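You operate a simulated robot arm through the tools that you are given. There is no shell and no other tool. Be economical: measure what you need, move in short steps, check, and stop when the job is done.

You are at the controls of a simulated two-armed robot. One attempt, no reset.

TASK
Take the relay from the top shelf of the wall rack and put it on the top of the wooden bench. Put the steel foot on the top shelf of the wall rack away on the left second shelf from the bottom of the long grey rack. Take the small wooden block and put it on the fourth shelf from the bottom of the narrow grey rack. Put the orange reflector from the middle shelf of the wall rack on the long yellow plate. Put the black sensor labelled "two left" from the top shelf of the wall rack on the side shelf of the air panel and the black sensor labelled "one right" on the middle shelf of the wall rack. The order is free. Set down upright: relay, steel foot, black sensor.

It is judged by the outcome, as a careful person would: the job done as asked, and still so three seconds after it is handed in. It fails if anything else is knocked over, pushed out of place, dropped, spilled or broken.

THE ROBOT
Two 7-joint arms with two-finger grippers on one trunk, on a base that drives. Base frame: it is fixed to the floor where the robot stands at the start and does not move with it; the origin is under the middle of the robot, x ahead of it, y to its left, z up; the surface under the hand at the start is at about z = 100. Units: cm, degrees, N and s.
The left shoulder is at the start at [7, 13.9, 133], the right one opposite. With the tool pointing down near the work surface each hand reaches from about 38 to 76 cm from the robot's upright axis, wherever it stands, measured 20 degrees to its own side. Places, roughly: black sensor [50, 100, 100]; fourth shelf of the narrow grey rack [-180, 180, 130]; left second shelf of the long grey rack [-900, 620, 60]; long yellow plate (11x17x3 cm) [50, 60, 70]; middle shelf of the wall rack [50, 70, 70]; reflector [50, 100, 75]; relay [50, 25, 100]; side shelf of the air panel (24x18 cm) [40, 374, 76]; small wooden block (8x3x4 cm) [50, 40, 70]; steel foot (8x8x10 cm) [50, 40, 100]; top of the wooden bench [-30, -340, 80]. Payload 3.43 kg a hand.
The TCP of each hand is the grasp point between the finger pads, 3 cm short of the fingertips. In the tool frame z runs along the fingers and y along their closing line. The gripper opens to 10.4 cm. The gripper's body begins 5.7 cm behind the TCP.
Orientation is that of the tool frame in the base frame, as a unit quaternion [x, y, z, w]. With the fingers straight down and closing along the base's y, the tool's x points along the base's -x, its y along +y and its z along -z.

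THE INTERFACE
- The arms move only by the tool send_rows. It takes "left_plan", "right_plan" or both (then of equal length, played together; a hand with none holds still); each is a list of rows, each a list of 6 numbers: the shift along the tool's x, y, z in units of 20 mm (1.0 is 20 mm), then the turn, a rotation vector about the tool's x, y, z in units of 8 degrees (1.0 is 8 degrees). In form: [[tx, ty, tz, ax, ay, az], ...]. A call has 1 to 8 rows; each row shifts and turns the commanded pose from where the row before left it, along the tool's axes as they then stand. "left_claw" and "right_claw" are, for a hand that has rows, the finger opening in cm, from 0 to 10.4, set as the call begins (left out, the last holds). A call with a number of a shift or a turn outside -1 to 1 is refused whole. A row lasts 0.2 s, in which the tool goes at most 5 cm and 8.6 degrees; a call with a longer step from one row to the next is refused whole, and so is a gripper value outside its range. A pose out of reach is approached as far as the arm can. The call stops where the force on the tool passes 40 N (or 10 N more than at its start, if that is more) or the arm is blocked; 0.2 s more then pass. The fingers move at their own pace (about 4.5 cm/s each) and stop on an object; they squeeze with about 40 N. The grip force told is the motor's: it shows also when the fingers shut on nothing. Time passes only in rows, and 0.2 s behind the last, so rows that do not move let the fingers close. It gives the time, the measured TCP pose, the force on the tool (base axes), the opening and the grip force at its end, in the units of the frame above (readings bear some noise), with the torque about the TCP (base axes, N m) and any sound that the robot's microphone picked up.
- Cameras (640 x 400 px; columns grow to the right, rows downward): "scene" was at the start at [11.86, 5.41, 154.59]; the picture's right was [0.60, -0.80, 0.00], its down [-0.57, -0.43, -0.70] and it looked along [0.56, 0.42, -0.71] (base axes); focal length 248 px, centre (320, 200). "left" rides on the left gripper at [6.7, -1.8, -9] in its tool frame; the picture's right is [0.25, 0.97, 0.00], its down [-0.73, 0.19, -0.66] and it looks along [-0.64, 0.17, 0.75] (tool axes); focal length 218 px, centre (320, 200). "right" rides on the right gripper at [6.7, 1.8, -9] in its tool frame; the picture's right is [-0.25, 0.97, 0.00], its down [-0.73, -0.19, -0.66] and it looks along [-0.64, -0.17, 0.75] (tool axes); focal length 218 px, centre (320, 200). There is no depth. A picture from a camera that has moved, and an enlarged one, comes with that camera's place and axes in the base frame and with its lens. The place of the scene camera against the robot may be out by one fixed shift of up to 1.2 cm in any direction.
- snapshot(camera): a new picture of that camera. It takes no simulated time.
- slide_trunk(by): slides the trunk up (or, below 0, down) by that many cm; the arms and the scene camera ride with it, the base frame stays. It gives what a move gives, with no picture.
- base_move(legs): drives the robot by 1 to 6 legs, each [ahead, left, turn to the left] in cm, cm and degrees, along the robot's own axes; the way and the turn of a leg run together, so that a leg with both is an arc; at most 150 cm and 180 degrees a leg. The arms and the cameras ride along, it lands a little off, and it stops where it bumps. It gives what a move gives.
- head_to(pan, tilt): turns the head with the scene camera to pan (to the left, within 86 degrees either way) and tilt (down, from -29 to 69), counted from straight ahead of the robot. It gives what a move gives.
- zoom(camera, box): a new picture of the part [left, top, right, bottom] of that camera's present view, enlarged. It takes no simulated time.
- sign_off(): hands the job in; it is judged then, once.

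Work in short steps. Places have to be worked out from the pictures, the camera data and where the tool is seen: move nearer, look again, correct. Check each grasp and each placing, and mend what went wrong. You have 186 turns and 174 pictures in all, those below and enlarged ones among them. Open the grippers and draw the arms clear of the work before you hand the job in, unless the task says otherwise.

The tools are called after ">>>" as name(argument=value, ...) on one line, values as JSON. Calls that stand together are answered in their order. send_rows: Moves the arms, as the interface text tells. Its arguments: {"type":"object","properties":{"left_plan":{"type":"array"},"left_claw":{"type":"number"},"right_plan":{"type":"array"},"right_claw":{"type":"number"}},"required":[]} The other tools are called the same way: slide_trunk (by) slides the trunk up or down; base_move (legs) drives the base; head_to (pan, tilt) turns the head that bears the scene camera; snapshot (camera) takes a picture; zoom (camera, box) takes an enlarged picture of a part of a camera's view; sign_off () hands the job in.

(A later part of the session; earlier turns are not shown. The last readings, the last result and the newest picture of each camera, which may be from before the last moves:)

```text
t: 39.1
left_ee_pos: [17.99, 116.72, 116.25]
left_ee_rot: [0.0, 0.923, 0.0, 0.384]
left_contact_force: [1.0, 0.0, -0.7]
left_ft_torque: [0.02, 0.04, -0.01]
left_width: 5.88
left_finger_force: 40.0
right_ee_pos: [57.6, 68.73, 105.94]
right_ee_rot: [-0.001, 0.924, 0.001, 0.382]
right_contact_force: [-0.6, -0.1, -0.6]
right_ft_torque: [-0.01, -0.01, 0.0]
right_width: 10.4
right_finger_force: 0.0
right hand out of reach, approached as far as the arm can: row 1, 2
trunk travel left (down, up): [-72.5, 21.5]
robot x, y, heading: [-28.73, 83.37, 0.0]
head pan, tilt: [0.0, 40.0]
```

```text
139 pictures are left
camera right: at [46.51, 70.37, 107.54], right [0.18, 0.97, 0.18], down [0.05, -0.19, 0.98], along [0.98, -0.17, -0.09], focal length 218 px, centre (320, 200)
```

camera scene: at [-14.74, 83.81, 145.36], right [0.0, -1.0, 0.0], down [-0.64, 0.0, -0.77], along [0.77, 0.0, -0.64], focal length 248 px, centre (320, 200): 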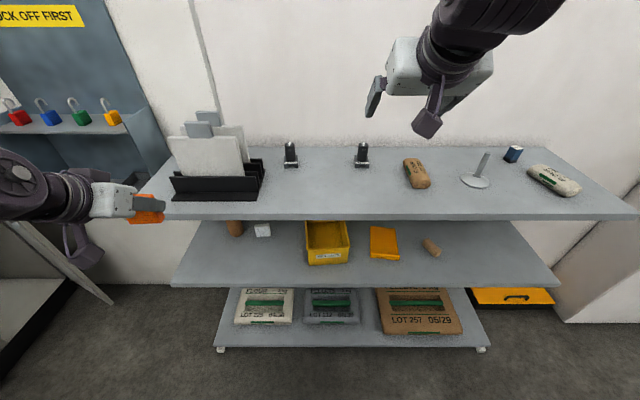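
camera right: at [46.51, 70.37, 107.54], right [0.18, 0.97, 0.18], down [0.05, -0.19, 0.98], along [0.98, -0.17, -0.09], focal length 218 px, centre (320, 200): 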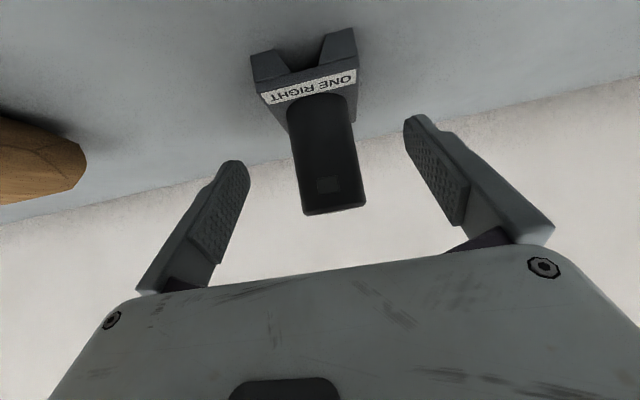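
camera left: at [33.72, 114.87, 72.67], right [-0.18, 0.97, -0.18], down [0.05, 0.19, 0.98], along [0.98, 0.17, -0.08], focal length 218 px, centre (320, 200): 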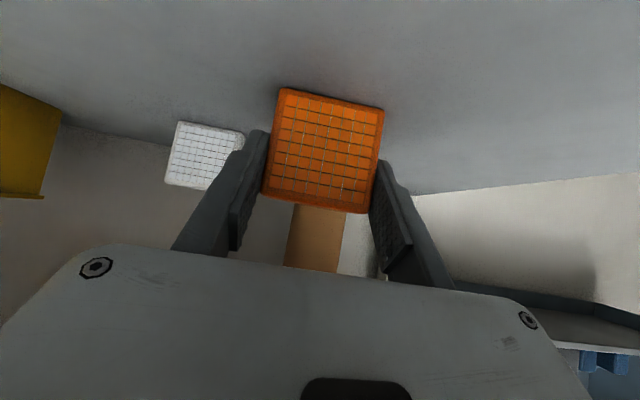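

Arm is at its reach limit; drive the base 3 cm ahead (fingers straddle with ~3 cm margin each side).

>>> base_move(legs=[[3, 0, 0]])

>>> snapshot(camera="right")

```text
t: 39.9
left_ee_pos: [20.33, 116.68, 116.46]
left_ee_rot: [0.0, 0.922, 0.0, 0.387]
left_contact_force: [-0.3, 0.7, 0.7]
left_ft_torque: [0.0, -0.02, -0.02]
left_width: 5.87
left_finger_force: 39.8
right_ee_pos: [59.98, 68.9, 106.7]
right_ee_rot: [-0.002, 0.923, 0.0, 0.386]
right_contact_force: [-0.8, 0.7, 1.1]
right_ft_torque: [0.02, -0.01, 0.02]
right_width: 10.41
right_finger_force: 0.1
trunk travel left (down, up): [-72.5, 21.5]
robot x, y, heading: [-25.58, 82.96, -0.0]
head pan, tilt: [0.0, 40.0]
```

```text
138 pictures are left
camera right: at [48.93, 70.47, 108.07], right [0.18, 0.97, 0.18], down [0.05, -0.19, 0.98], along [0.98, -0.16, -0.08], focal length 218 px, centre (320, 200)
```

right: 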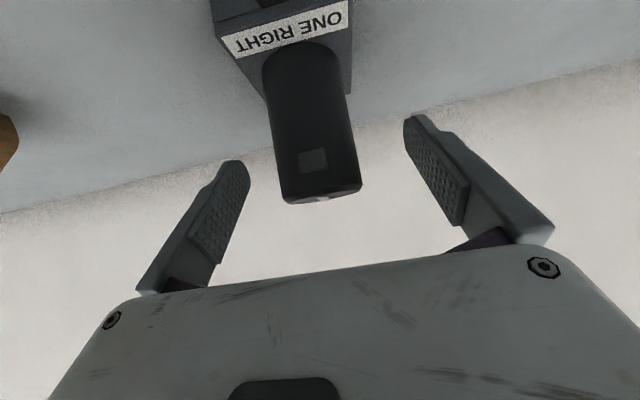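

Now the axis of the cylinder (Ø≈2.8 cm) is at x≈58.4; shift down/back 2 cm along tool x, then close.

>>> send_rows(right_plan=[[0.5, 0, 0.05, 0, 0, 0], [0.5, 0, 0.05, 0, 0, 0]])

>>> snapshot(camera="right")

```text
t: 40.5
left_ee_pos: [20.55, 116.71, 116.27]
left_ee_rot: [0.0, 0.923, 0.0, 0.384]
left_contact_force: [0.3, 0.2, -1.4]
left_ft_torque: [0.0, 0.02, 0.01]
left_width: 5.88
left_finger_force: 40.1
right_ee_pos: [59.1, 68.94, 104.8]
right_ee_rot: [-0.002, 0.924, 0.001, 0.383]
right_contact_force: [-1.3, 0.8, -0.1]
right_ft_torque: [-0.01, 0.02, 0.0]
right_width: 10.4
right_finger_force: 0.2
trunk travel left (down, up): [-72.5, 21.5]
robot x, y, heading: [-25.81, 83.68, 0.2]
head pan, tilt: [0.0, 40.0]
```

```text
137 pictures are left
camera right: at [48.08, 70.51, 106.16], right [0.18, 0.97, 0.18], down [0.05, -0.19, 0.98], along [0.98, -0.16, -0.08], focal length 218 px, centre (320, 200)
```

right: 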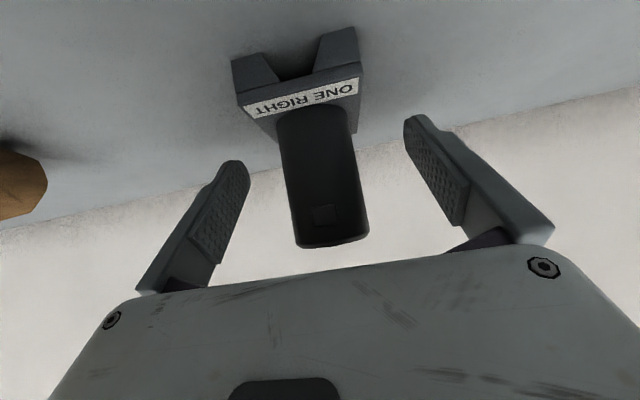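

Cylinder is between the pads; closing.

>>> send_rows(right_plan=[[0, 0, 0, 0, 0, 0], [0, 0, 0, 0, 0, 0], [0, 0, 0, 0, 0, 0], [0, 0, 0, 0, 0, 0], [0, 0, 0, 0, 0, 0], [0, 0, 0, 0, 0, 0]], right_claw=0)

>>> send_rows(right_plan=[[-0.5, 0, -0.5, 0, 0, 0], [-0.5, 0, -0.5, 0, 0, 0], [-0.5, 0, -0.5, 0, 0, 0], [-0.5, 0, -0.5, 0, 0, 0]])

>>> snapshot(camera="right")

```text
t: 41.9
left_ee_pos: [20.81, 116.56, 116.29]
left_ee_rot: [0.0, 0.923, 0.001, 0.384]
left_contact_force: [0.0, 0.5, -0.3]
left_ft_torque: [-0.01, 0.02, -0.02]
left_width: 5.88
left_finger_force: 40.0
right_ee_pos: [59.34, 68.98, 104.54]
right_ee_rot: [-0.002, 0.924, 0.001, 0.383]
right_contact_force: [0.1, 0.3, 0.4]
right_ft_torque: [0.05, 0.06, 0.01]
right_width: 3.27
right_finger_force: 40.1
trunk travel left (down, up): [-72.5, 21.5]
robot x, y, heading: [-25.51, 83.08, -0.3]
head pan, tilt: [0.0, 40.0]
```

```text
t: 42.9
left_ee_pos: [20.65, 116.65, 116.17]
left_ee_rot: [0.0, 0.923, 0.0, 0.384]
left_contact_force: [-0.9, -0.4, -0.4]
left_ft_torque: [-0.02, -0.03, 0.0]
left_width: 5.88
left_finger_force: 39.5
right_ee_pos: [59.28, 68.82, 110.13]
right_ee_rot: [-0.002, 0.924, 0.001, 0.382]
right_contact_force: [-0.2, -0.1, -0.5]
right_ft_torque: [-0.02, -0.02, -0.02]
right_width: 0.0
right_finger_force: 34.8
trunk travel left (down, up): [-72.5, 21.5]
robot x, y, heading: [-25.83, 83.26, 0.1]
head pan, tilt: [0.0, 40.0]
```

```text
136 pictures are left
camera right: at [48.23, 70.53, 111.76], right [0.18, 0.97, 0.18], down [0.05, -0.19, 0.98], along [0.98, -0.16, -0.08], focal length 218 px, centre (320, 200)
```

right: 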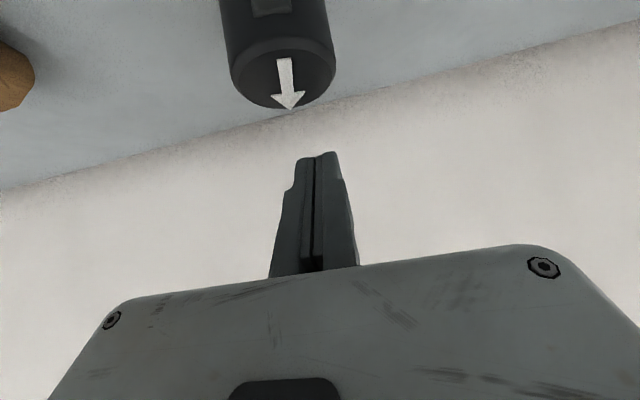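

It slipped: the pads were beyond the cylinder. Sensor still stands, axis now ≈[55,69]. Check it with the scene camera before regrasping.

>>> send_rows(right_plan=[[-0.5, 0, -0.5, 0, 0, 0], [-0.5, 0, -0.5, 0, 0, 0], [0, 0, -0.7, 0, 0, 0], [0, 0, -0.7, 0, 0, 0], [0, 0, -0.7, 0, 0, 0], [0, 0, -0.7, 0, 0, 0]], right_claw=10.4)

>>> snapshot(camera="right")

>>> zoom(camera="scene", box=[300, 110, 420, 185])

```text
t: 44.3
left_ee_pos: [20.7, 116.65, 116.24]
left_ee_rot: [-0.001, 0.923, 0.0, 0.384]
left_contact_force: [0.2, -0.9, -1.3]
left_ft_torque: [0.03, -0.01, -0.01]
left_width: 5.9
left_finger_force: 40.5
right_ee_pos: [55.37, 68.91, 117.18]
right_ee_rot: [0.0, 0.924, 0.0, 0.383]
right_contact_force: [0.5, -0.3, -0.5]
right_ft_torque: [0.02, 0.01, -0.06]
right_width: 10.42
right_finger_force: 0.1
trunk travel left (down, up): [-72.5, 21.5]
robot x, y, heading: [-25.89, 83.4, 0.1]
head pan, tilt: [0.0, 40.0]
```

```text
135 pictures are left
camera right: at [44.23, 70.46, 118.6], right [0.18, 0.97, 0.18], down [0.05, -0.19, 0.98], along [0.98, -0.16, -0.08], focal length 218 px, centre (320, 200)
```

right: 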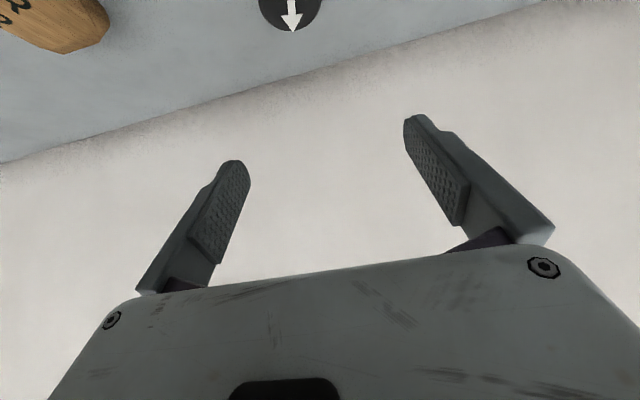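

```text
5.33 times, centred on (360, 148) of scene
camera zoom: at [-11.83, 83.82, 145.36], right [0.0, -1.0, 0.0], down [-0.64, 0.0, -0.77], along [0.77, 0.0, -0.64], focal length 1321 px, centre (107, 480)
```

zoom: 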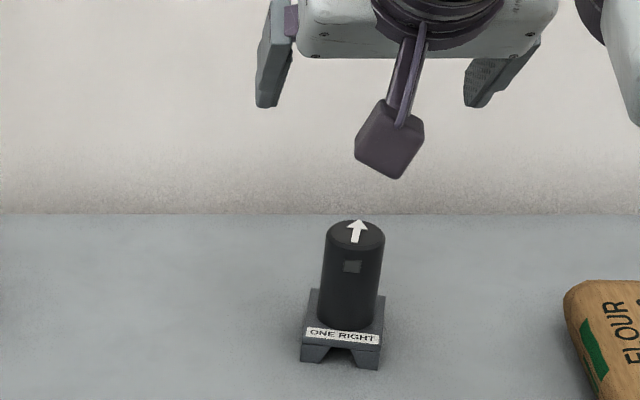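

Sensor stands at ≈[55.2,69.2]. Descend straight down over it with open fingers.

>>> send_rows(right_plan=[[0.86, 0.06, 0.86, 0, 0, 0], [0.86, 0.06, 0.86, 0, 0, 0], [0.86, 0, 0.86, 0, 0, 0], [0.86, 0, 0.86, 0, 0, 0], [0.8, 0, 0.8, 0, 0, 0]])

>>> snapshot(camera="right")

```text
t: 45.5
left_ee_pos: [20.88, 116.59, 116.3]
left_ee_rot: [0.0, 0.923, 0.0, 0.384]
left_contact_force: [0.5, 0.1, -0.1]
left_ft_torque: [-0.02, -0.01, -0.02]
left_width: 5.89
left_finger_force: 40.0
right_ee_pos: [55.37, 68.91, 104.94]
right_ee_rot: [0.0, 0.924, -0.001, 0.383]
right_contact_force: [0.4, -0.1, 0.2]
right_ft_torque: [-0.04, 0.02, 0.0]
right_width: 10.41
right_finger_force: 0.0
trunk travel left (down, up): [-72.5, 21.5]
robot x, y, heading: [-25.89, 83.15, 0.1]
head pan, tilt: [0.0, 40.0]
```

```text
133 pictures are left
camera right: at [44.28, 70.51, 106.34], right [0.18, 0.97, 0.18], down [0.05, -0.19, 0.98], along [0.98, -0.16, -0.08], focal length 218 px, centre (320, 200)
```

right: 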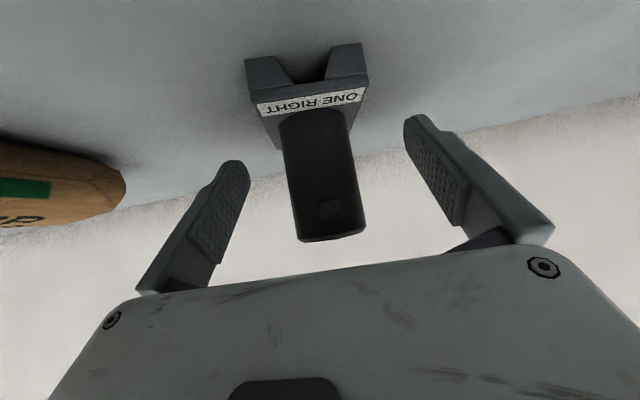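

The cylinder (Ø≈3.3) seems ~1 cm nearer than the TCP, so I'll shift back 1.2 cm in X so the pads are centred on it, then close and check.

>>> send_rows(right_plan=[[0.21, 0, -0.21, 0, 0, 0], [0.21, 0, -0.21, 0, 0, 0]])

>>> send_rows(right_plan=[[0, 0, 0, 0, 0, 0], [0, 0, 0, 0, 0, 0], [0, 0, 0, 0, 0, 0], [0, 0, 0, 0, 0, 0], [0, 0, 0, 0, 0, 0], [0, 0, 0, 0, 0, 0]], right_claw=0)

>>> snapshot(camera="right")

```text
t: 46.1
left_ee_pos: [20.87, 116.63, 116.25]
left_ee_rot: [-0.001, 0.924, 0.001, 0.383]
left_contact_force: [-0.8, 0.3, -0.4]
left_ft_torque: [0.01, 0.02, 0.0]
left_width: 5.86
left_finger_force: 40.0
right_ee_pos: [54.23, 68.82, 104.88]
right_ee_rot: [-0.001, 0.923, 0.0, 0.384]
right_contact_force: [-0.1, 0.5, -0.7]
right_ft_torque: [0.05, 0.01, -0.02]
right_width: 10.42
right_finger_force: 0.1
trunk travel left (down, up): [-72.5, 21.5]
robot x, y, heading: [-26.17, 83.19, 0.1]
head pan, tilt: [0.0, 40.0]
```

```text
t: 47.5
left_ee_pos: [20.76, 116.72, 116.24]
left_ee_rot: [0.0, 0.924, 0.001, 0.383]
left_contact_force: [0.2, -1.5, -0.3]
left_ft_torque: [-0.01, -0.01, 0.01]
left_width: 5.88
left_finger_force: 40.0
right_ee_pos: [54.09, 69.01, 104.91]
right_ee_rot: [-0.002, 0.924, 0.001, 0.383]
right_contact_force: [0.3, 0.8, 0.1]
right_ft_torque: [0.0, -0.02, -0.04]
right_width: 3.26
right_finger_force: 39.5
trunk travel left (down, up): [-72.5, 21.5]
robot x, y, heading: [-25.6, 83.42, 0.1]
head pan, tilt: [0.0, 40.0]
```

```text
132 pictures are left
camera right: at [43.12, 70.55, 106.43], right [0.18, 0.97, 0.18], down [0.05, -0.19, 0.98], along [0.98, -0.16, -0.08], focal length 218 px, centre (320, 200)
```

right: 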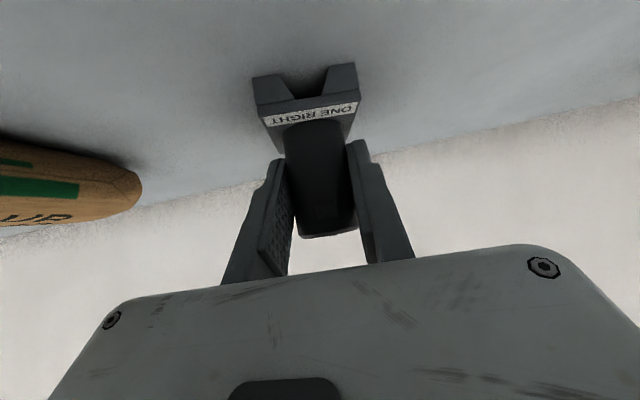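

Gripped at 3.26 cm, centred. Lift slowly and check.

>>> send_rows(right_plan=[[-0.1, 0, -0.1, 0, 0, 0], [-0.2, 0, -0.2, 0, 0, 0], [-0.2, 0, -0.2, 0, 0, 0], [-0.2, 0, -0.2, 0, 0, 0]])

>>> snapshot(camera="right")

```text
t: 48.5
left_ee_pos: [20.8, 116.66, 116.31]
left_ee_rot: [0.0, 0.924, 0.0, 0.384]
left_contact_force: [0.8, 0.8, -1.2]
left_ft_torque: [0.01, 0.02, 0.02]
left_width: 5.88
left_finger_force: 39.7
right_ee_pos: [54.1, 69.03, 107.16]
right_ee_rot: [0.0, 0.923, 0.0, 0.384]
right_contact_force: [0.1, -0.3, -1.3]
right_ft_torque: [0.01, 0.01, 0.02]
right_width: 3.26
right_finger_force: 39.9
trunk travel left (down, up): [-72.5, 21.5]
robot x, y, heading: [-25.88, 83.5, 0.3]
head pan, tilt: [0.0, 40.0]
```

```text
131 pictures are left
camera right: at [43.07, 70.62, 108.61], right [0.18, 0.97, 0.18], down [0.05, -0.19, 0.98], along [0.98, -0.16, -0.08], focal length 218 px, centre (320, 200)
```

right: 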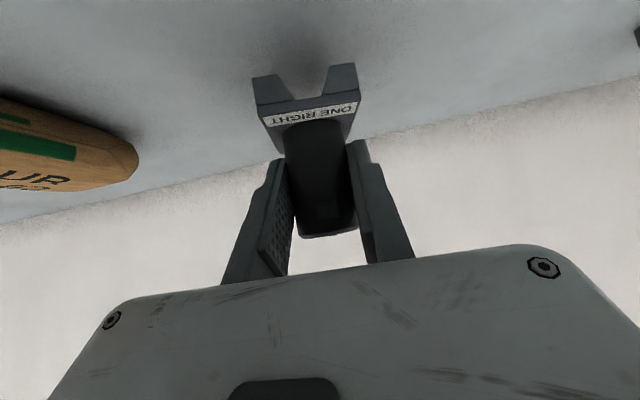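

Held firmly. Retract the right hand up and back.

>>> send_rows(right_plan=[[-0.2, 0, -0.8, 0, 0, 0], [0, 0, -1, 0, 0, 0], [0, 0, -1, 0, 0, 0], [0, 0, -1, 0, 0, 0], [0, 0, -1, 0, 0, 0], [0, 0, -1, 0, 0, 0], [0, 0, -1, 0, 0, 0], [0, 0, -1, 0, 0, 0]])

>>> send_rows(right_plan=[[0.3, 0, -1, 0, 0, 0], [0.3, 0, -1, 0, 0, 0], [0.3, 0, -1, 0, 0, 0], [0.3, 0, -1, 0, 0, 0], [0.3, 0, -1, 0, 0, 0], [0.3, 0, -1, 0, 0, 0], [0.3, 0, -1, 0, 0, 0]])

>>> base_move(legs=[[-5, 0, 0], [0, -55, 0]])

>>> snapshot(camera="scene")

```text
t: 50.3
left_ee_pos: [20.77, 116.63, 116.24]
left_ee_rot: [-0.001, 0.923, 0.0, 0.385]
left_contact_force: [0.6, 0.0, -0.1]
left_ft_torque: [-0.01, -0.01, 0.0]
left_width: 5.86
left_finger_force: 40.1
right_ee_pos: [43.29, 68.96, 118.27]
right_ee_rot: [-0.002, 0.923, 0.001, 0.384]
right_contact_force: [0.2, 0.2, -0.7]
right_ft_torque: [0.01, -0.03, 0.01]
right_width: 3.26
right_finger_force: 39.9
trunk travel left (down, up): [-72.5, 21.5]
robot x, y, heading: [-25.76, 83.33, -0.0]
head pan, tilt: [0.0, 40.0]
```

```text
t: 51.9
left_ee_pos: [20.74, 116.7, 116.27]
left_ee_rot: [-0.001, 0.924, 0.001, 0.384]
left_contact_force: [-0.2, -0.1, -0.3]
left_ft_torque: [-0.02, -0.01, 0.02]
left_width: 5.89
left_finger_force: 40.0
right_ee_pos: [39.87, 69.12, 119.74]
right_ee_rot: [-0.002, 0.923, 0.001, 0.384]
right_contact_force: [1.0, 0.4, -0.9]
right_ft_torque: [0.03, 0.01, -0.01]
right_width: 3.26
right_finger_force: 40.3
right hand out of reach, approached as far as the arm can: row 2, 3, 4, 5, 6, 7
trunk travel left (down, up): [-72.5, 21.5]
robot x, y, heading: [-26.03, 83.53, 0.2]
head pan, tilt: [0.0, 40.0]
```

```text
t: 55.6
left_ee_pos: [15.9, 60.9, 116.22]
left_ee_rot: [-0.002, 0.923, 0.001, 0.384]
left_contact_force: [0.2, 0.0, -0.5]
left_ft_torque: [-0.06, -0.01, -0.03]
left_width: 5.89
left_finger_force: 39.9
right_ee_pos: [35.11, 13.34, 119.68]
right_ee_rot: [-0.004, 0.924, 0.001, 0.383]
right_contact_force: [-0.5, 1.3, -1.1]
right_ft_torque: [0.0, -0.01, -0.01]
right_width: 3.23
right_finger_force: 40.5
trunk travel left (down, up): [-72.5, 21.5]
robot x, y, heading: [-30.53, 27.07, 0.4]
head pan, tilt: [0.0, 40.0]
```

```text
130 pictures are left
camera scene: at [-16.63, 27.85, 145.35], right [0.0, -1.0, 0.0], down [-0.64, 0.0, -0.77], along [0.77, 0.0, -0.64], focal length 248 px, centre (320, 200)
```

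scene: 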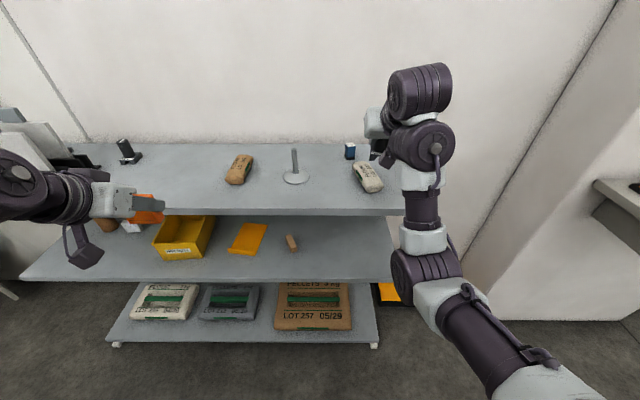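

Both parts held, shelf items intact. Back off 12 cm, lower the trunk 38 cm, and look.

>>> base_move(legs=[[-12, 0, -0.4]])

>>> slide_trunk(by=-38)

>>> head_to(pan=0, tilt=30)

>>> snapshot(camera="scene")

>>> snapshot(camera="left")

```text
t: 56.9
left_ee_pos: [4.57, 60.3, 116.22]
left_ee_rot: [0.002, 0.924, -0.001, 0.383]
left_contact_force: [-0.8, 0.7, -0.9]
left_ft_torque: [-0.01, 0.02, 0.02]
left_width: 5.88
left_finger_force: 40.0
right_ee_pos: [23.32, 12.54, 119.62]
right_ee_rot: [0.002, 0.924, -0.001, 0.383]
right_contact_force: [0.1, 0.7, -0.6]
right_ft_torque: [0.02, 0.01, 0.03]
right_width: 3.27
right_finger_force: 39.9
trunk travel left (down, up): [-72.5, 21.5]
robot x, y, heading: [-42.25, 27.26, -0.1]
head pan, tilt: [0.0, 40.0]
```

```text
t: 60.5
left_ee_pos: [4.47, 60.4, 78.28]
left_ee_rot: [0.002, 0.923, -0.001, 0.384]
left_contact_force: [-0.5, 0.4, -0.8]
left_ft_torque: [-0.02, 0.0, 0.04]
left_width: 5.9
left_finger_force: 40.1
right_ee_pos: [23.14, 12.73, 81.76]
right_ee_rot: [0.002, 0.924, -0.001, 0.382]
right_contact_force: [0.7, -0.4, -1.0]
right_ft_torque: [-0.04, -0.01, -0.02]
right_width: 3.24
right_finger_force: 40.4
trunk travel left (down, up): [-34.5, 59.5]
robot x, y, heading: [-42.53, 27.26, -0.3]
head pan, tilt: [0.0, 40.0]
```

```text
t: 61.3
left_ee_pos: [4.38, 60.4, 78.26]
left_ee_rot: [0.003, 0.924, -0.001, 0.383]
left_contact_force: [-0.2, -0.4, 0.5]
left_ft_torque: [-0.01, 0.03, -0.01]
left_width: 5.89
left_finger_force: 39.9
right_ee_pos: [23.29, 12.52, 81.64]
right_ee_rot: [0.001, 0.924, -0.001, 0.383]
right_contact_force: [0.2, 0.2, -1.1]
right_ft_torque: [0.0, 0.03, 0.0]
right_width: 3.28
right_finger_force: 40.1
trunk travel left (down, up): [-34.5, 59.5]
robot x, y, heading: [-42.03, 27.24, -0.2]
head pan, tilt: [0.0, 30.0]
```

```text
129 pictures are left
camera scene: at [-27.95, 27.63, 108.88], right [0.0, -1.0, 0.0], down [-0.5, 0.0, -0.87], along [0.87, 0.0, -0.5], focal length 248 px, centre (320, 200)
```

scene: 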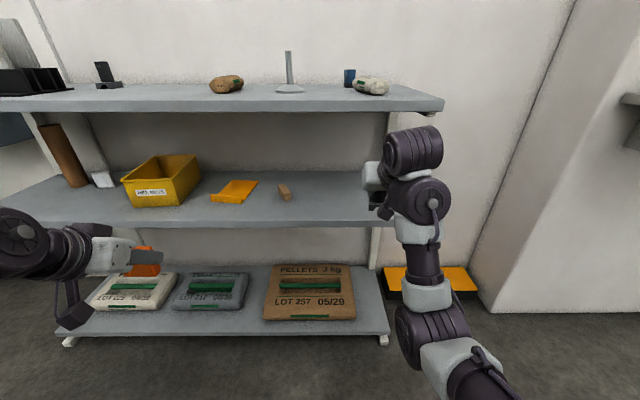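

```text
128 pictures are left
camera left: at [-6.72, 58.57, 79.87], right [-0.17, 0.97, -0.18], down [0.05, 0.19, 0.98], along [0.98, 0.16, -0.08], focal length 218 px, centre (320, 200)
```

left: 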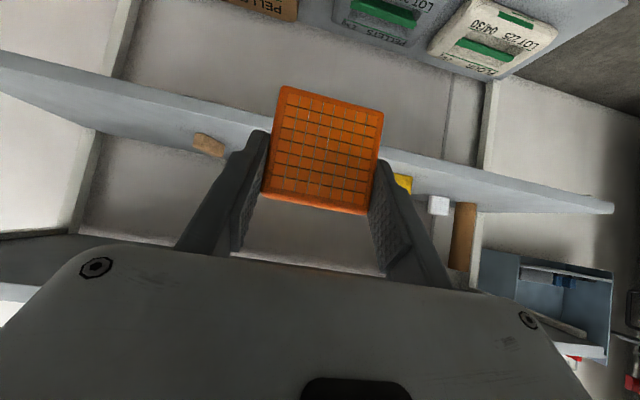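

Plate is centred at ≈[51.5,58.5] with lip at x≈44.5. Drive 14 cm ahead, then place with contact checks.

>>> base_move(legs=[[14, 0, 0.2]])

>>> snapshot(camera="right")

>>> snapshot(camera="scene")

```text
t: 62.6
left_ee_pos: [19.02, 60.31, 78.23]
left_ee_rot: [0.001, 0.923, -0.001, 0.384]
left_contact_force: [0.2, 1.1, -0.2]
left_ft_torque: [-0.02, -0.01, -0.04]
left_width: 5.88
left_finger_force: 40.3
right_ee_pos: [37.81, 12.68, 81.65]
right_ee_rot: [0.001, 0.924, -0.001, 0.383]
right_contact_force: [1.4, -0.5, -0.8]
right_ft_torque: [-0.03, 0.0, -0.03]
right_width: 3.28
right_finger_force: 40.5
trunk travel left (down, up): [-34.5, 59.5]
robot x, y, heading: [-27.75, 27.09, -0.4]
head pan, tilt: [0.0, 30.0]
```

```text
127 pictures are left
camera right: at [26.82, 14.33, 83.15], right [0.18, 0.97, 0.18], down [0.05, -0.19, 0.98], along [0.98, -0.17, -0.08], focal length 218 px, centre (320, 200)
```

right: 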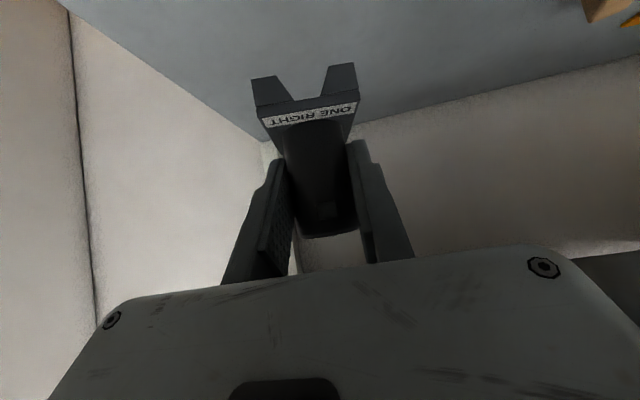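

```text
126 pictures are left
camera scene: at [-13.24, 27.6, 108.87], right [0.0, -1.0, 0.0], down [-0.5, 0.0, -0.87], along [0.87, 0.0, -0.5], focal length 248 px, centre (320, 200)
```

scene: 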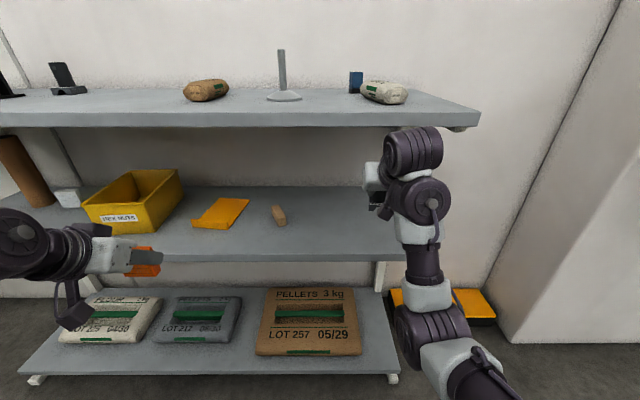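

Sensor is over clear shelf. Advance down-forward to ≈[45,12.7,72.5].

>>> send_rows(right_plan=[[0.12, 0, 0.97, 0, 0, 0], [0.12, 0, 0.97, 0, 0, 0], [0.12, 0, 0.97, 0, 0, 0], [0.12, 0, 0.97, 0, 0, 0], [0.12, 0, 0.97, 0, 0, 0], [0.12, 0, 0.97, 0, 0, 0]])

>>> zoom(camera="scene", box=[320, 120, 480, 260])

>>> snapshot(camera="right")

```text
t: 64.0
left_ee_pos: [19.02, 60.35, 78.21]
left_ee_rot: [0.002, 0.924, -0.001, 0.383]
left_contact_force: [0.3, -0.5, 0.3]
left_ft_torque: [0.01, 0.03, 0.02]
left_width: 5.88
left_finger_force: 40.2
right_ee_pos: [44.99, 12.66, 72.46]
right_ee_rot: [0.0, 0.924, 0.0, 0.383]
right_contact_force: [-0.9, 0.2, -1.5]
right_ft_torque: [0.0, 0.01, 0.01]
right_width: 3.27
right_finger_force: 39.9
trunk travel left (down, up): [-34.5, 59.5]
robot x, y, heading: [-28.03, 27.31, -0.0]
head pan, tilt: [0.0, 30.0]
```

```text
2.86 times, centred on (400, 190) of scene
camera zoom: at [-13.31, 27.6, 108.88], right [0.0, -1.0, 0.0], down [-0.5, 0.0, -0.87], along [0.87, 0.0, -0.5], focal length 708 px, centre (91, 229)
```

zoom: 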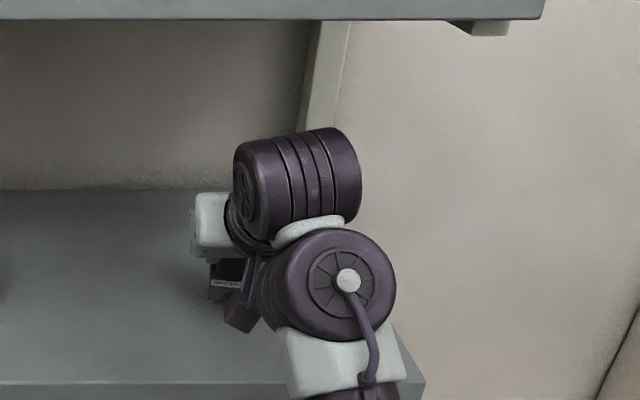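

```text
124 pictures are left
camera right: at [33.96, 14.37, 73.91], right [0.18, 0.97, 0.18], down [0.05, -0.19, 0.98], along [0.98, -0.17, -0.08], focal length 218 px, centre (320, 200)
```

right: 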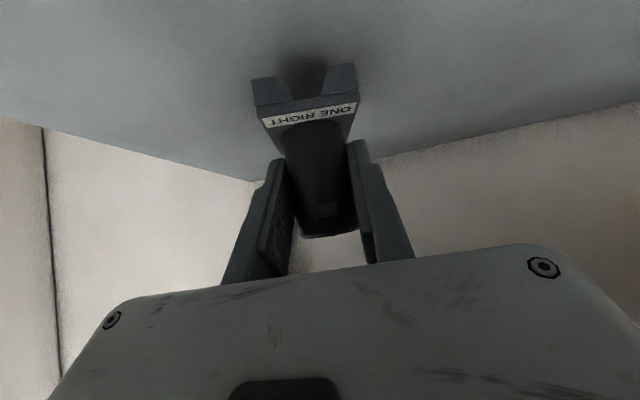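

Close to the shelf; descend slowly and watch the force.

>>> send_rows(right_plan=[[0.1, 0, 0.1, 0, 0, 0], [0.1, 0, 0.1, 0, 0, 0], [0.1, 0, 0.1, 0, 0, 0]])

>>> snapshot(camera="right")

```text
t: 64.8
left_ee_pos: [18.7, 60.37, 78.28]
left_ee_rot: [0.002, 0.924, -0.002, 0.383]
left_contact_force: [0.3, 0.0, 0.1]
left_ft_torque: [0.0, 0.02, 0.02]
left_width: 5.86
left_finger_force: 39.3
right_ee_pos: [45.22, 12.81, 71.59]
right_ee_rot: [0.001, 0.923, 0.0, 0.384]
right_contact_force: [-0.8, -0.6, -1.4]
right_ft_torque: [0.04, 0.03, 0.01]
right_width: 3.25
right_finger_force: 40.6
trunk travel left (down, up): [-34.5, 59.5]
robot x, y, heading: [-27.65, 27.16, -0.6]
head pan, tilt: [0.0, 30.0]
```

```text
123 pictures are left
camera right: at [34.04, 14.39, 73.06], right [0.18, 0.97, 0.18], down [0.05, -0.19, 0.98], along [0.98, -0.17, -0.08], focal length 218 px, centre (320, 200)
```

right: 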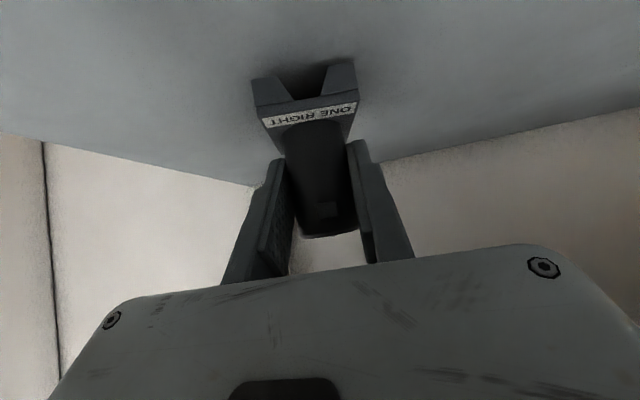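

Shadow closes in but no contact yet; continue down.

>>> send_rows(right_plan=[[0.1, 0, 0.1, 0, 0, 0], [0.1, 0, 0.1, 0, 0, 0]])

>>> send_rows(right_plan=[[0.08, 0, 0.08, 0, 0, 0], [0.08, 0, 0.08, 0, 0, 0]])

>>> snapshot(camera="right")

```text
t: 65.4
left_ee_pos: [18.87, 60.27, 78.32]
left_ee_rot: [0.002, 0.923, -0.002, 0.384]
left_contact_force: [-0.1, -0.3, -0.2]
left_ft_torque: [0.02, 0.01, 0.01]
left_width: 5.86
left_finger_force: 39.6
right_ee_pos: [45.05, 12.72, 70.96]
right_ee_rot: [0.001, 0.924, 0.0, 0.383]
right_contact_force: [-0.5, 0.3, -0.8]
right_ft_torque: [0.0, 0.01, -0.01]
right_width: 3.26
right_finger_force: 40.1
trunk travel left (down, up): [-34.5, 59.5]
robot x, y, heading: [-28.2, 27.27, -0.2]
head pan, tilt: [0.0, 30.0]
```

```text
t: 66.0
left_ee_pos: [18.69, 60.33, 78.3]
left_ee_rot: [0.002, 0.923, 0.0, 0.384]
left_contact_force: [0.8, 0.3, -0.9]
left_ft_torque: [0.03, 0.02, -0.02]
left_width: 5.88
left_finger_force: 39.8
right_ee_pos: [44.91, 12.72, 70.93]
right_ee_rot: [0.0, 0.923, 0.0, 0.385]
right_contact_force: [-0.2, 0.8, 8.6]
right_ft_torque: [0.02, 0.24, -0.03]
right_width: 3.24
right_finger_force: 39.7
trunk travel left (down, up): [-34.5, 59.5]
robot x, y, heading: [-27.7, 27.03, 0.0]
head pan, tilt: [0.0, 30.0]
```

```text
122 pictures are left
camera right: at [33.89, 14.38, 72.36], right [0.18, 0.97, 0.18], down [0.05, -0.19, 0.98], along [0.98, -0.17, -0.08], focal length 218 px, centre (320, 200)
```

right: 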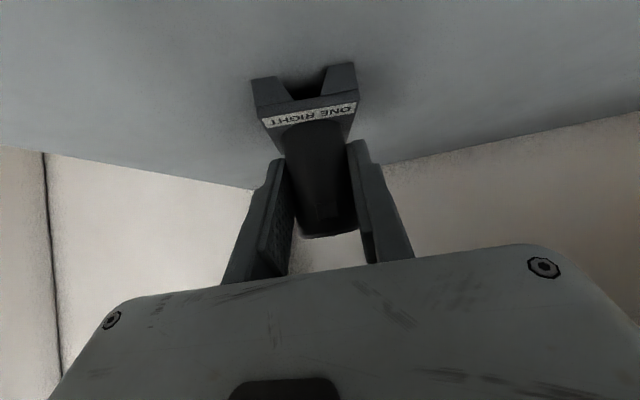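

Contact (8.6 N) at TCP z≈70.95, so the middle shelf is at z≈66. Release and retreat.

>>> send_rows(right_plan=[[-0.03, 0, -0.03, 0, 0, 0], [0, 0, 0, 0, 0, 0], [0, 0, 0, 0, 0, 0], [0, 0, 0, 0, 0, 0], [0, 0, 0, 0, 0, 0]], right_claw=9.0)

>>> send_rows(right_plan=[[0, 0, -0.5, 0, 0, 0], [0, 0, -1, 0, 0, 0], [0, 0, -1, 0, 0, 0], [0, 0, -1, 0, 0, 0], [0.2, 0, -1, 0, 0, 0], [0.2, 0, -1, 0, 0, 0]])

>>> snapshot(camera="right")

```text
t: 67.2
left_ee_pos: [18.87, 60.29, 78.21]
left_ee_rot: [0.002, 0.923, -0.001, 0.384]
left_contact_force: [0.3, -0.6, -1.2]
left_ft_torque: [0.04, 0.0, 0.04]
left_width: 5.89
left_finger_force: 40.2
right_ee_pos: [45.02, 12.66, 70.67]
right_ee_rot: [0.001, 0.924, -0.001, 0.383]
right_contact_force: [-0.6, -0.5, 0.0]
right_ft_torque: [0.0, 0.0, -0.03]
right_width: 9.0
right_finger_force: 0.0
trunk travel left (down, up): [-34.5, 59.5]
robot x, y, heading: [-27.75, 27.08, -0.0]
head pan, tilt: [0.0, 30.0]
```

```text
t: 68.6
left_ee_pos: [18.77, 60.48, 78.36]
left_ee_rot: [0.002, 0.923, -0.001, 0.384]
left_contact_force: [-1.0, -0.6, -0.7]
left_ft_torque: [0.03, -0.03, -0.02]
left_width: 5.88
left_finger_force: 40.6
right_ee_pos: [36.9, 12.76, 78.03]
right_ee_rot: [0.0, 0.924, 0.0, 0.383]
right_contact_force: [0.7, 1.2, -0.9]
right_ft_torque: [0.03, 0.0, -0.01]
right_width: 9.01
right_finger_force: 0.1
trunk travel left (down, up): [-34.5, 59.5]
robot x, y, heading: [-27.74, 27.29, -0.0]
head pan, tilt: [0.0, 30.0]
```

```text
121 pictures are left
camera right: at [25.74, 14.4, 79.54], right [0.18, 0.97, 0.18], down [0.05, -0.19, 0.98], along [0.98, -0.17, -0.08], focal length 218 px, centre (320, 200)
```

right: 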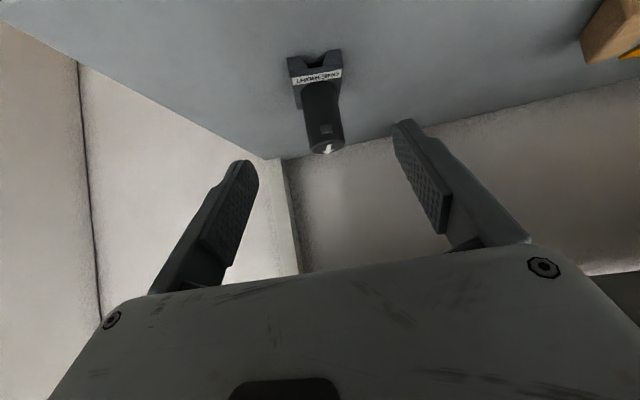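

"ONE RIGHT" stands on the middle shelf. Now bring the reflector forward in front of the plate.

>>> send_rows(left_plan=[[-0.96, -0.09, 0.9, 0, 0, 0], [-0.96, -0.09, 0.9, 0, 0, 0], [-0.96, -0.09, 0.9, 0, 0, 0], [-0.96, -0.09, 0.9, 0, 0, 0], [-0.96, -0.09, 0.9, 0, 0, 0], [-0.96, -0.09, 0.9, 0, 0, 0], [-0.96, -0.09, 0.9, 0, 0, 0], [-0.96, -0.09, 0.9, 0, 0, 0]])

>>> snapshot(camera="left")

>>> zoom(camera="scene", box=[160, 150, 320, 250])

```text
t: 70.4
left_ee_pos: [39.85, 58.76, 78.94]
left_ee_rot: [0.002, 0.924, 0.0, 0.383]
left_contact_force: [0.4, 0.1, -0.5]
left_ft_torque: [0.0, 0.0, -0.02]
left_width: 5.88
left_finger_force: 39.4
right_ee_pos: [36.85, 12.71, 77.95]
right_ee_rot: [0.001, 0.924, 0.0, 0.383]
right_contact_force: [0.9, 0.1, 0.5]
right_ft_torque: [0.03, 0.0, 0.01]
right_width: 9.01
right_finger_force: 0.1
trunk travel left (down, up): [-34.5, 59.5]
robot x, y, heading: [-27.48, 27.18, -0.2]
head pan, tilt: [0.0, 30.0]
```

```text
120 pictures are left
camera left: at [28.85, 57.07, 80.62], right [-0.18, 0.97, -0.18], down [0.05, 0.19, 0.98], along [0.98, 0.16, -0.08], focal length 218 px, centre (320, 200)
```

left: 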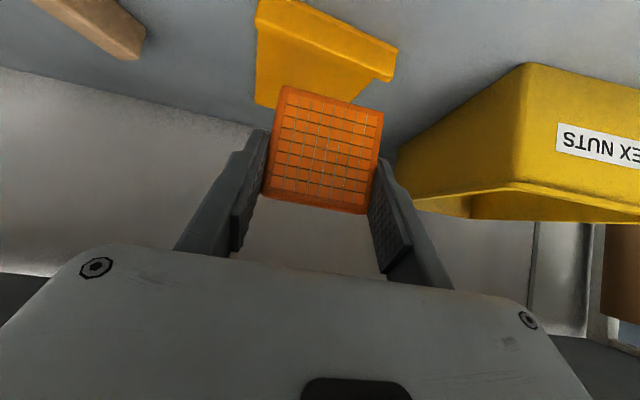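

```text
4.00 times, centred on (240, 200) of scene
camera zoom: at [-13.28, 27.59, 108.87], right [0.0, -1.0, 0.0], down [-0.5, 0.0, -0.87], along [0.87, 0.0, -0.5], focal length 990 px, centre (640, 200)
```

zoom: 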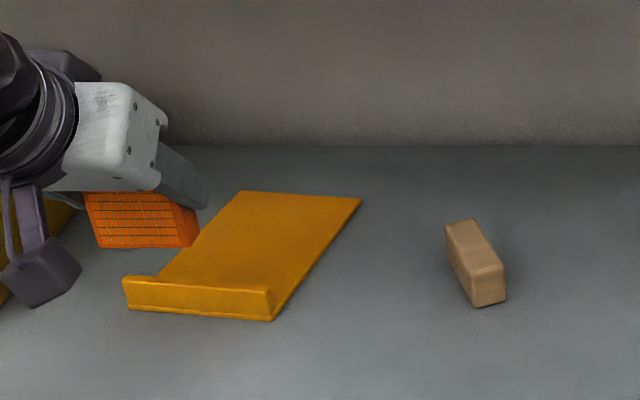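

Plate spans x≈44.4–61.5, y≈52.3–63.2. Move the reflector over it just behind the lip.

>>> send_rows(left_plan=[[-0.41, -0.07, 0.82, 0, 0, 0], [-0.41, -0.07, 0.82, 0, 0, 0], [-0.41, -0.07, 0.82, 0, 0, 0], [-0.41, -0.07, 0.82, 0, 0, 0], [-0.41, -0.07, 0.82, 0, 0, 0]])

>>> snapshot(camera="left")

>>> zoom(camera="scene", box=[120, 80, 320, 240])

```text
t: 71.6
left_ee_pos: [47.63, 57.79, 76.49]
left_ee_rot: [0.003, 0.923, 0.001, 0.386]
left_contact_force: [-0.4, -0.6, -0.2]
left_ft_torque: [-0.01, -0.01, 0.01]
left_width: 5.89
left_finger_force: 39.7
right_ee_pos: [36.16, 12.67, 78.39]
right_ee_rot: [0.0, 0.922, 0.002, 0.387]
right_contact_force: [0.3, -0.4, -0.1]
right_ft_torque: [0.04, -0.04, -0.01]
right_width: 9.01
right_finger_force: 0.1
trunk travel left (down, up): [-34.5, 59.5]
robot x, y, heading: [-27.75, 27.15, 0.1]
head pan, tilt: [0.0, 30.0]
```

```text
118 pictures are left
camera left: at [36.67, 56.01, 78.08], right [-0.17, 0.97, -0.18], down [0.05, 0.19, 0.98], along [0.98, 0.16, -0.08], focal length 218 px, centre (320, 200)
```

left: 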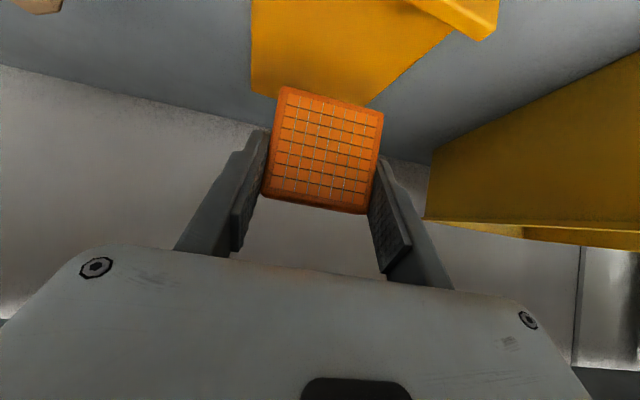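

```text
2.50 times, centred on (220, 160) of scene
camera zoom: at [-14.28, 27.39, 108.95], right [0.0, -1.0, 0.0], down [-0.49, 0.0, -0.87], along [0.87, 0.0, -0.49], focal length 619 px, centre (570, 300)
```

zoom: 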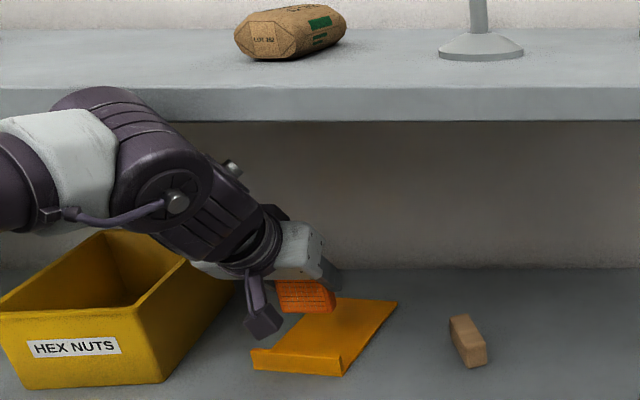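

The robot was nudged back slightly: the left forearm likely touches the top shelf edge. I back off and lower immediately; reflector sits ~1.5 cm ahead of the TCP so x≈46.3 suffices.

>>> send_rows(left_plan=[[0.7, 0, -0.5, 0, 0, 0], [0.4, 0, 0.35, 0, 0, 0], [0.4, 0, 0.35, 0, 0, 0]])

>>> snapshot(camera="left")

>>> snapshot(camera="scene")

```text
t: 72.4
left_ee_pos: [46.89, 58.19, 73.69]
left_ee_rot: [0.001, 0.923, 0.0, 0.384]
left_contact_force: [-0.4, 0.1, -0.3]
left_ft_torque: [0.01, 0.02, 0.03]
left_width: 5.85
left_finger_force: 40.2
right_ee_pos: [36.91, 12.68, 77.9]
right_ee_rot: [0.001, 0.924, -0.001, 0.382]
right_contact_force: [-0.4, 0.1, -0.3]
right_ft_torque: [-0.03, 0.03, -0.01]
right_width: 8.99
right_finger_force: 0.1
trunk travel left (down, up): [-34.5, 59.5]
robot x, y, heading: [-27.67, 26.95, -0.1]
head pan, tilt: [0.0, 30.0]
```

```text
116 pictures are left
camera left: at [35.83, 56.42, 75.28], right [-0.18, 0.97, -0.18], down [0.05, 0.19, 0.98], along [0.98, 0.16, -0.08], focal length 218 px, centre (320, 200)
```

left: 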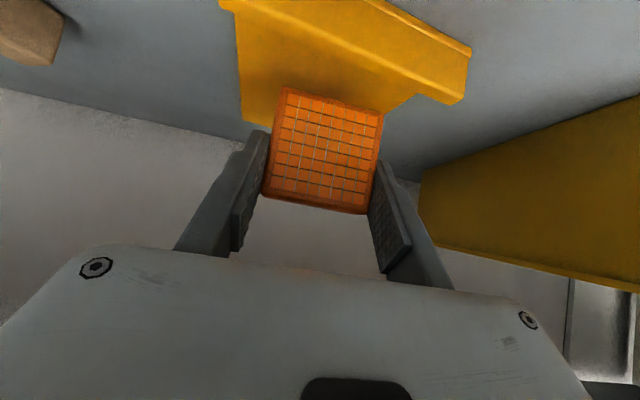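

```text
115 pictures are left
camera scene: at [-13.3, 27.64, 108.89], right [0.0, -1.0, 0.0], down [-0.5, 0.0, -0.87], along [0.87, 0.0, -0.5], focal length 248 px, centre (320, 200)
```

scene: 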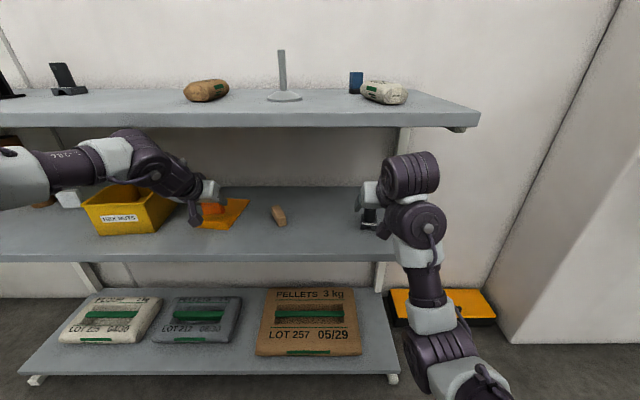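

Robot is back to normal and rack unmoved. Lower the reflector onto the plate slowly.

>>> send_rows(left_plan=[[0.15, 0, 0.15, 0, 0, 0], [0.15, 0, 0.15, 0, 0, 0], [0.1, 0, 0.1, 0, 0, 0], [0.1, 0, 0.1, 0, 0, 0]])

>>> send_rows(left_plan=[[0.08, 0, 0.08, 0, 0, 0], [0.08, 0, 0.08, 0, 0, 0]])

>>> snapshot(camera="left")

```text
t: 73.4
left_ee_pos: [46.7, 58.1, 72.28]
left_ee_rot: [0.002, 0.923, -0.001, 0.384]
left_contact_force: [0.5, 0.4, -0.2]
left_ft_torque: [0.0, -0.03, 0.02]
left_width: 5.89
left_finger_force: 39.9
right_ee_pos: [36.87, 12.63, 78.03]
right_ee_rot: [0.001, 0.924, 0.0, 0.383]
right_contact_force: [-0.5, 0.1, -0.5]
right_ft_torque: [0.0, -0.04, 0.0]
right_width: 9.0
right_finger_force: 0.1
trunk travel left (down, up): [-34.5, 59.5]
robot x, y, heading: [-27.82, 26.97, -0.4]
head pan, tilt: [0.0, 30.0]
```

```text
t: 74.0
left_ee_pos: [46.75, 58.07, 71.87]
left_ee_rot: [0.002, 0.924, -0.001, 0.383]
left_contact_force: [0.0, 0.8, -0.7]
left_ft_torque: [0.01, -0.01, 0.0]
left_width: 5.86
left_finger_force: 40.3
right_ee_pos: [36.88, 12.77, 78.06]
right_ee_rot: [0.001, 0.924, -0.001, 0.383]
right_contact_force: [1.0, 0.2, -0.4]
right_ft_torque: [0.01, -0.01, 0.01]
right_width: 9.01
right_finger_force: 0.1
trunk travel left (down, up): [-34.5, 59.5]
robot x, y, heading: [-27.52, 27.16, -0.1]
head pan, tilt: [0.0, 30.0]
```

```text
114 pictures are left
camera left: at [35.79, 56.32, 73.48], right [-0.18, 0.97, -0.18], down [0.05, 0.19, 0.98], along [0.98, 0.16, -0.08], focal length 218 px, centre (320, 200)
```

left: 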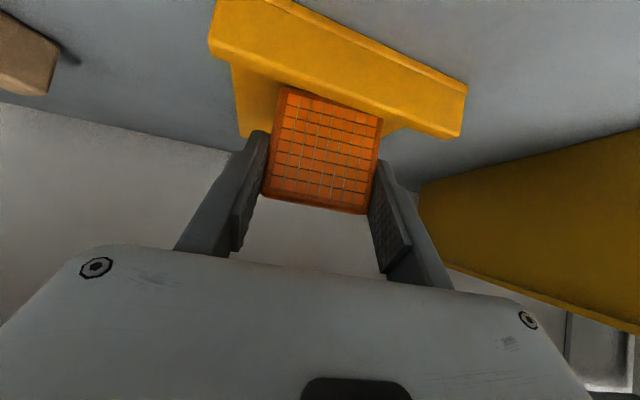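

Bottom is dropping behind the lip; nudge 0.7 cm further in and continue lowering to contact.

>>> send_rows(left_plan=[[-0.25, 0, 0.25, 0, 0, 0], [0.05, 0, 0.05, 0, 0, 0], [0.08, 0, 0.08, 0, 0, 0], [0.08, 0, 0.08, 0, 0, 0]])

>>> send_rows(left_plan=[[0.06, 0, 0.06, 0, 0, 0], [0.06, 0, 0.06, 0, 0, 0]])

>>> snapshot(camera="left")

```text
t: 75.0
left_ee_pos: [47.47, 58.04, 71.36]
left_ee_rot: [0.001, 0.923, 0.0, 0.386]
left_contact_force: [-0.7, 2.6, 7.6]
left_ft_torque: [0.1, -0.01, -0.02]
left_width: 5.88
left_finger_force: 40.3
right_ee_pos: [36.7, 12.79, 78.05]
right_ee_rot: [0.001, 0.924, 0.0, 0.383]
right_contact_force: [-0.4, -0.5, -0.1]
right_ft_torque: [0.02, -0.02, -0.01]
right_width: 8.98
right_finger_force: 0.1
trunk travel left (down, up): [-34.5, 59.5]
robot x, y, heading: [-27.73, 26.78, -0.5]
head pan, tilt: [0.0, 30.0]
```

```text
t: 75.6
left_ee_pos: [47.46, 58.0, 71.51]
left_ee_rot: [0.001, 0.921, 0.0, 0.389]
left_contact_force: [3.9, 5.1, 23.2]
left_ft_torque: [0.18, -0.3, 0.09]
left_width: 5.89
left_finger_force: 40.3
right_ee_pos: [36.62, 12.74, 78.07]
right_ee_rot: [0.001, 0.923, 0.0, 0.385]
right_contact_force: [-0.5, -0.5, 1.0]
right_ft_torque: [0.01, -0.05, 0.02]
right_width: 9.0
right_finger_force: 0.0
trunk travel left (down, up): [-34.5, 59.5]
robot x, y, heading: [-27.77, 27.26, 0.1]
head pan, tilt: [0.0, 30.0]
```

```text
113 pictures are left
camera left: at [36.44, 56.29, 72.97], right [-0.17, 0.97, -0.18], down [0.04, 0.19, 0.98], along [0.98, 0.16, -0.07], focal length 218 px, centre (320, 200)
```

left: 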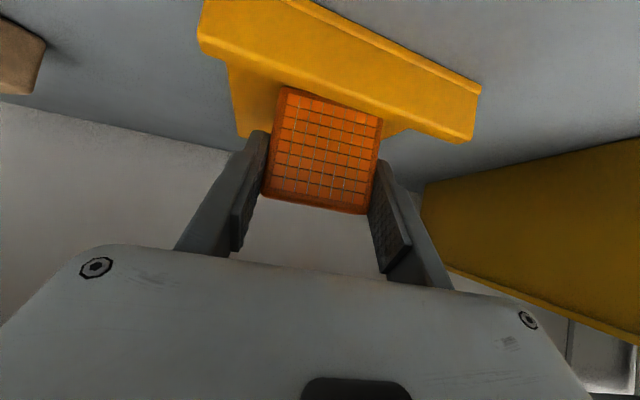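

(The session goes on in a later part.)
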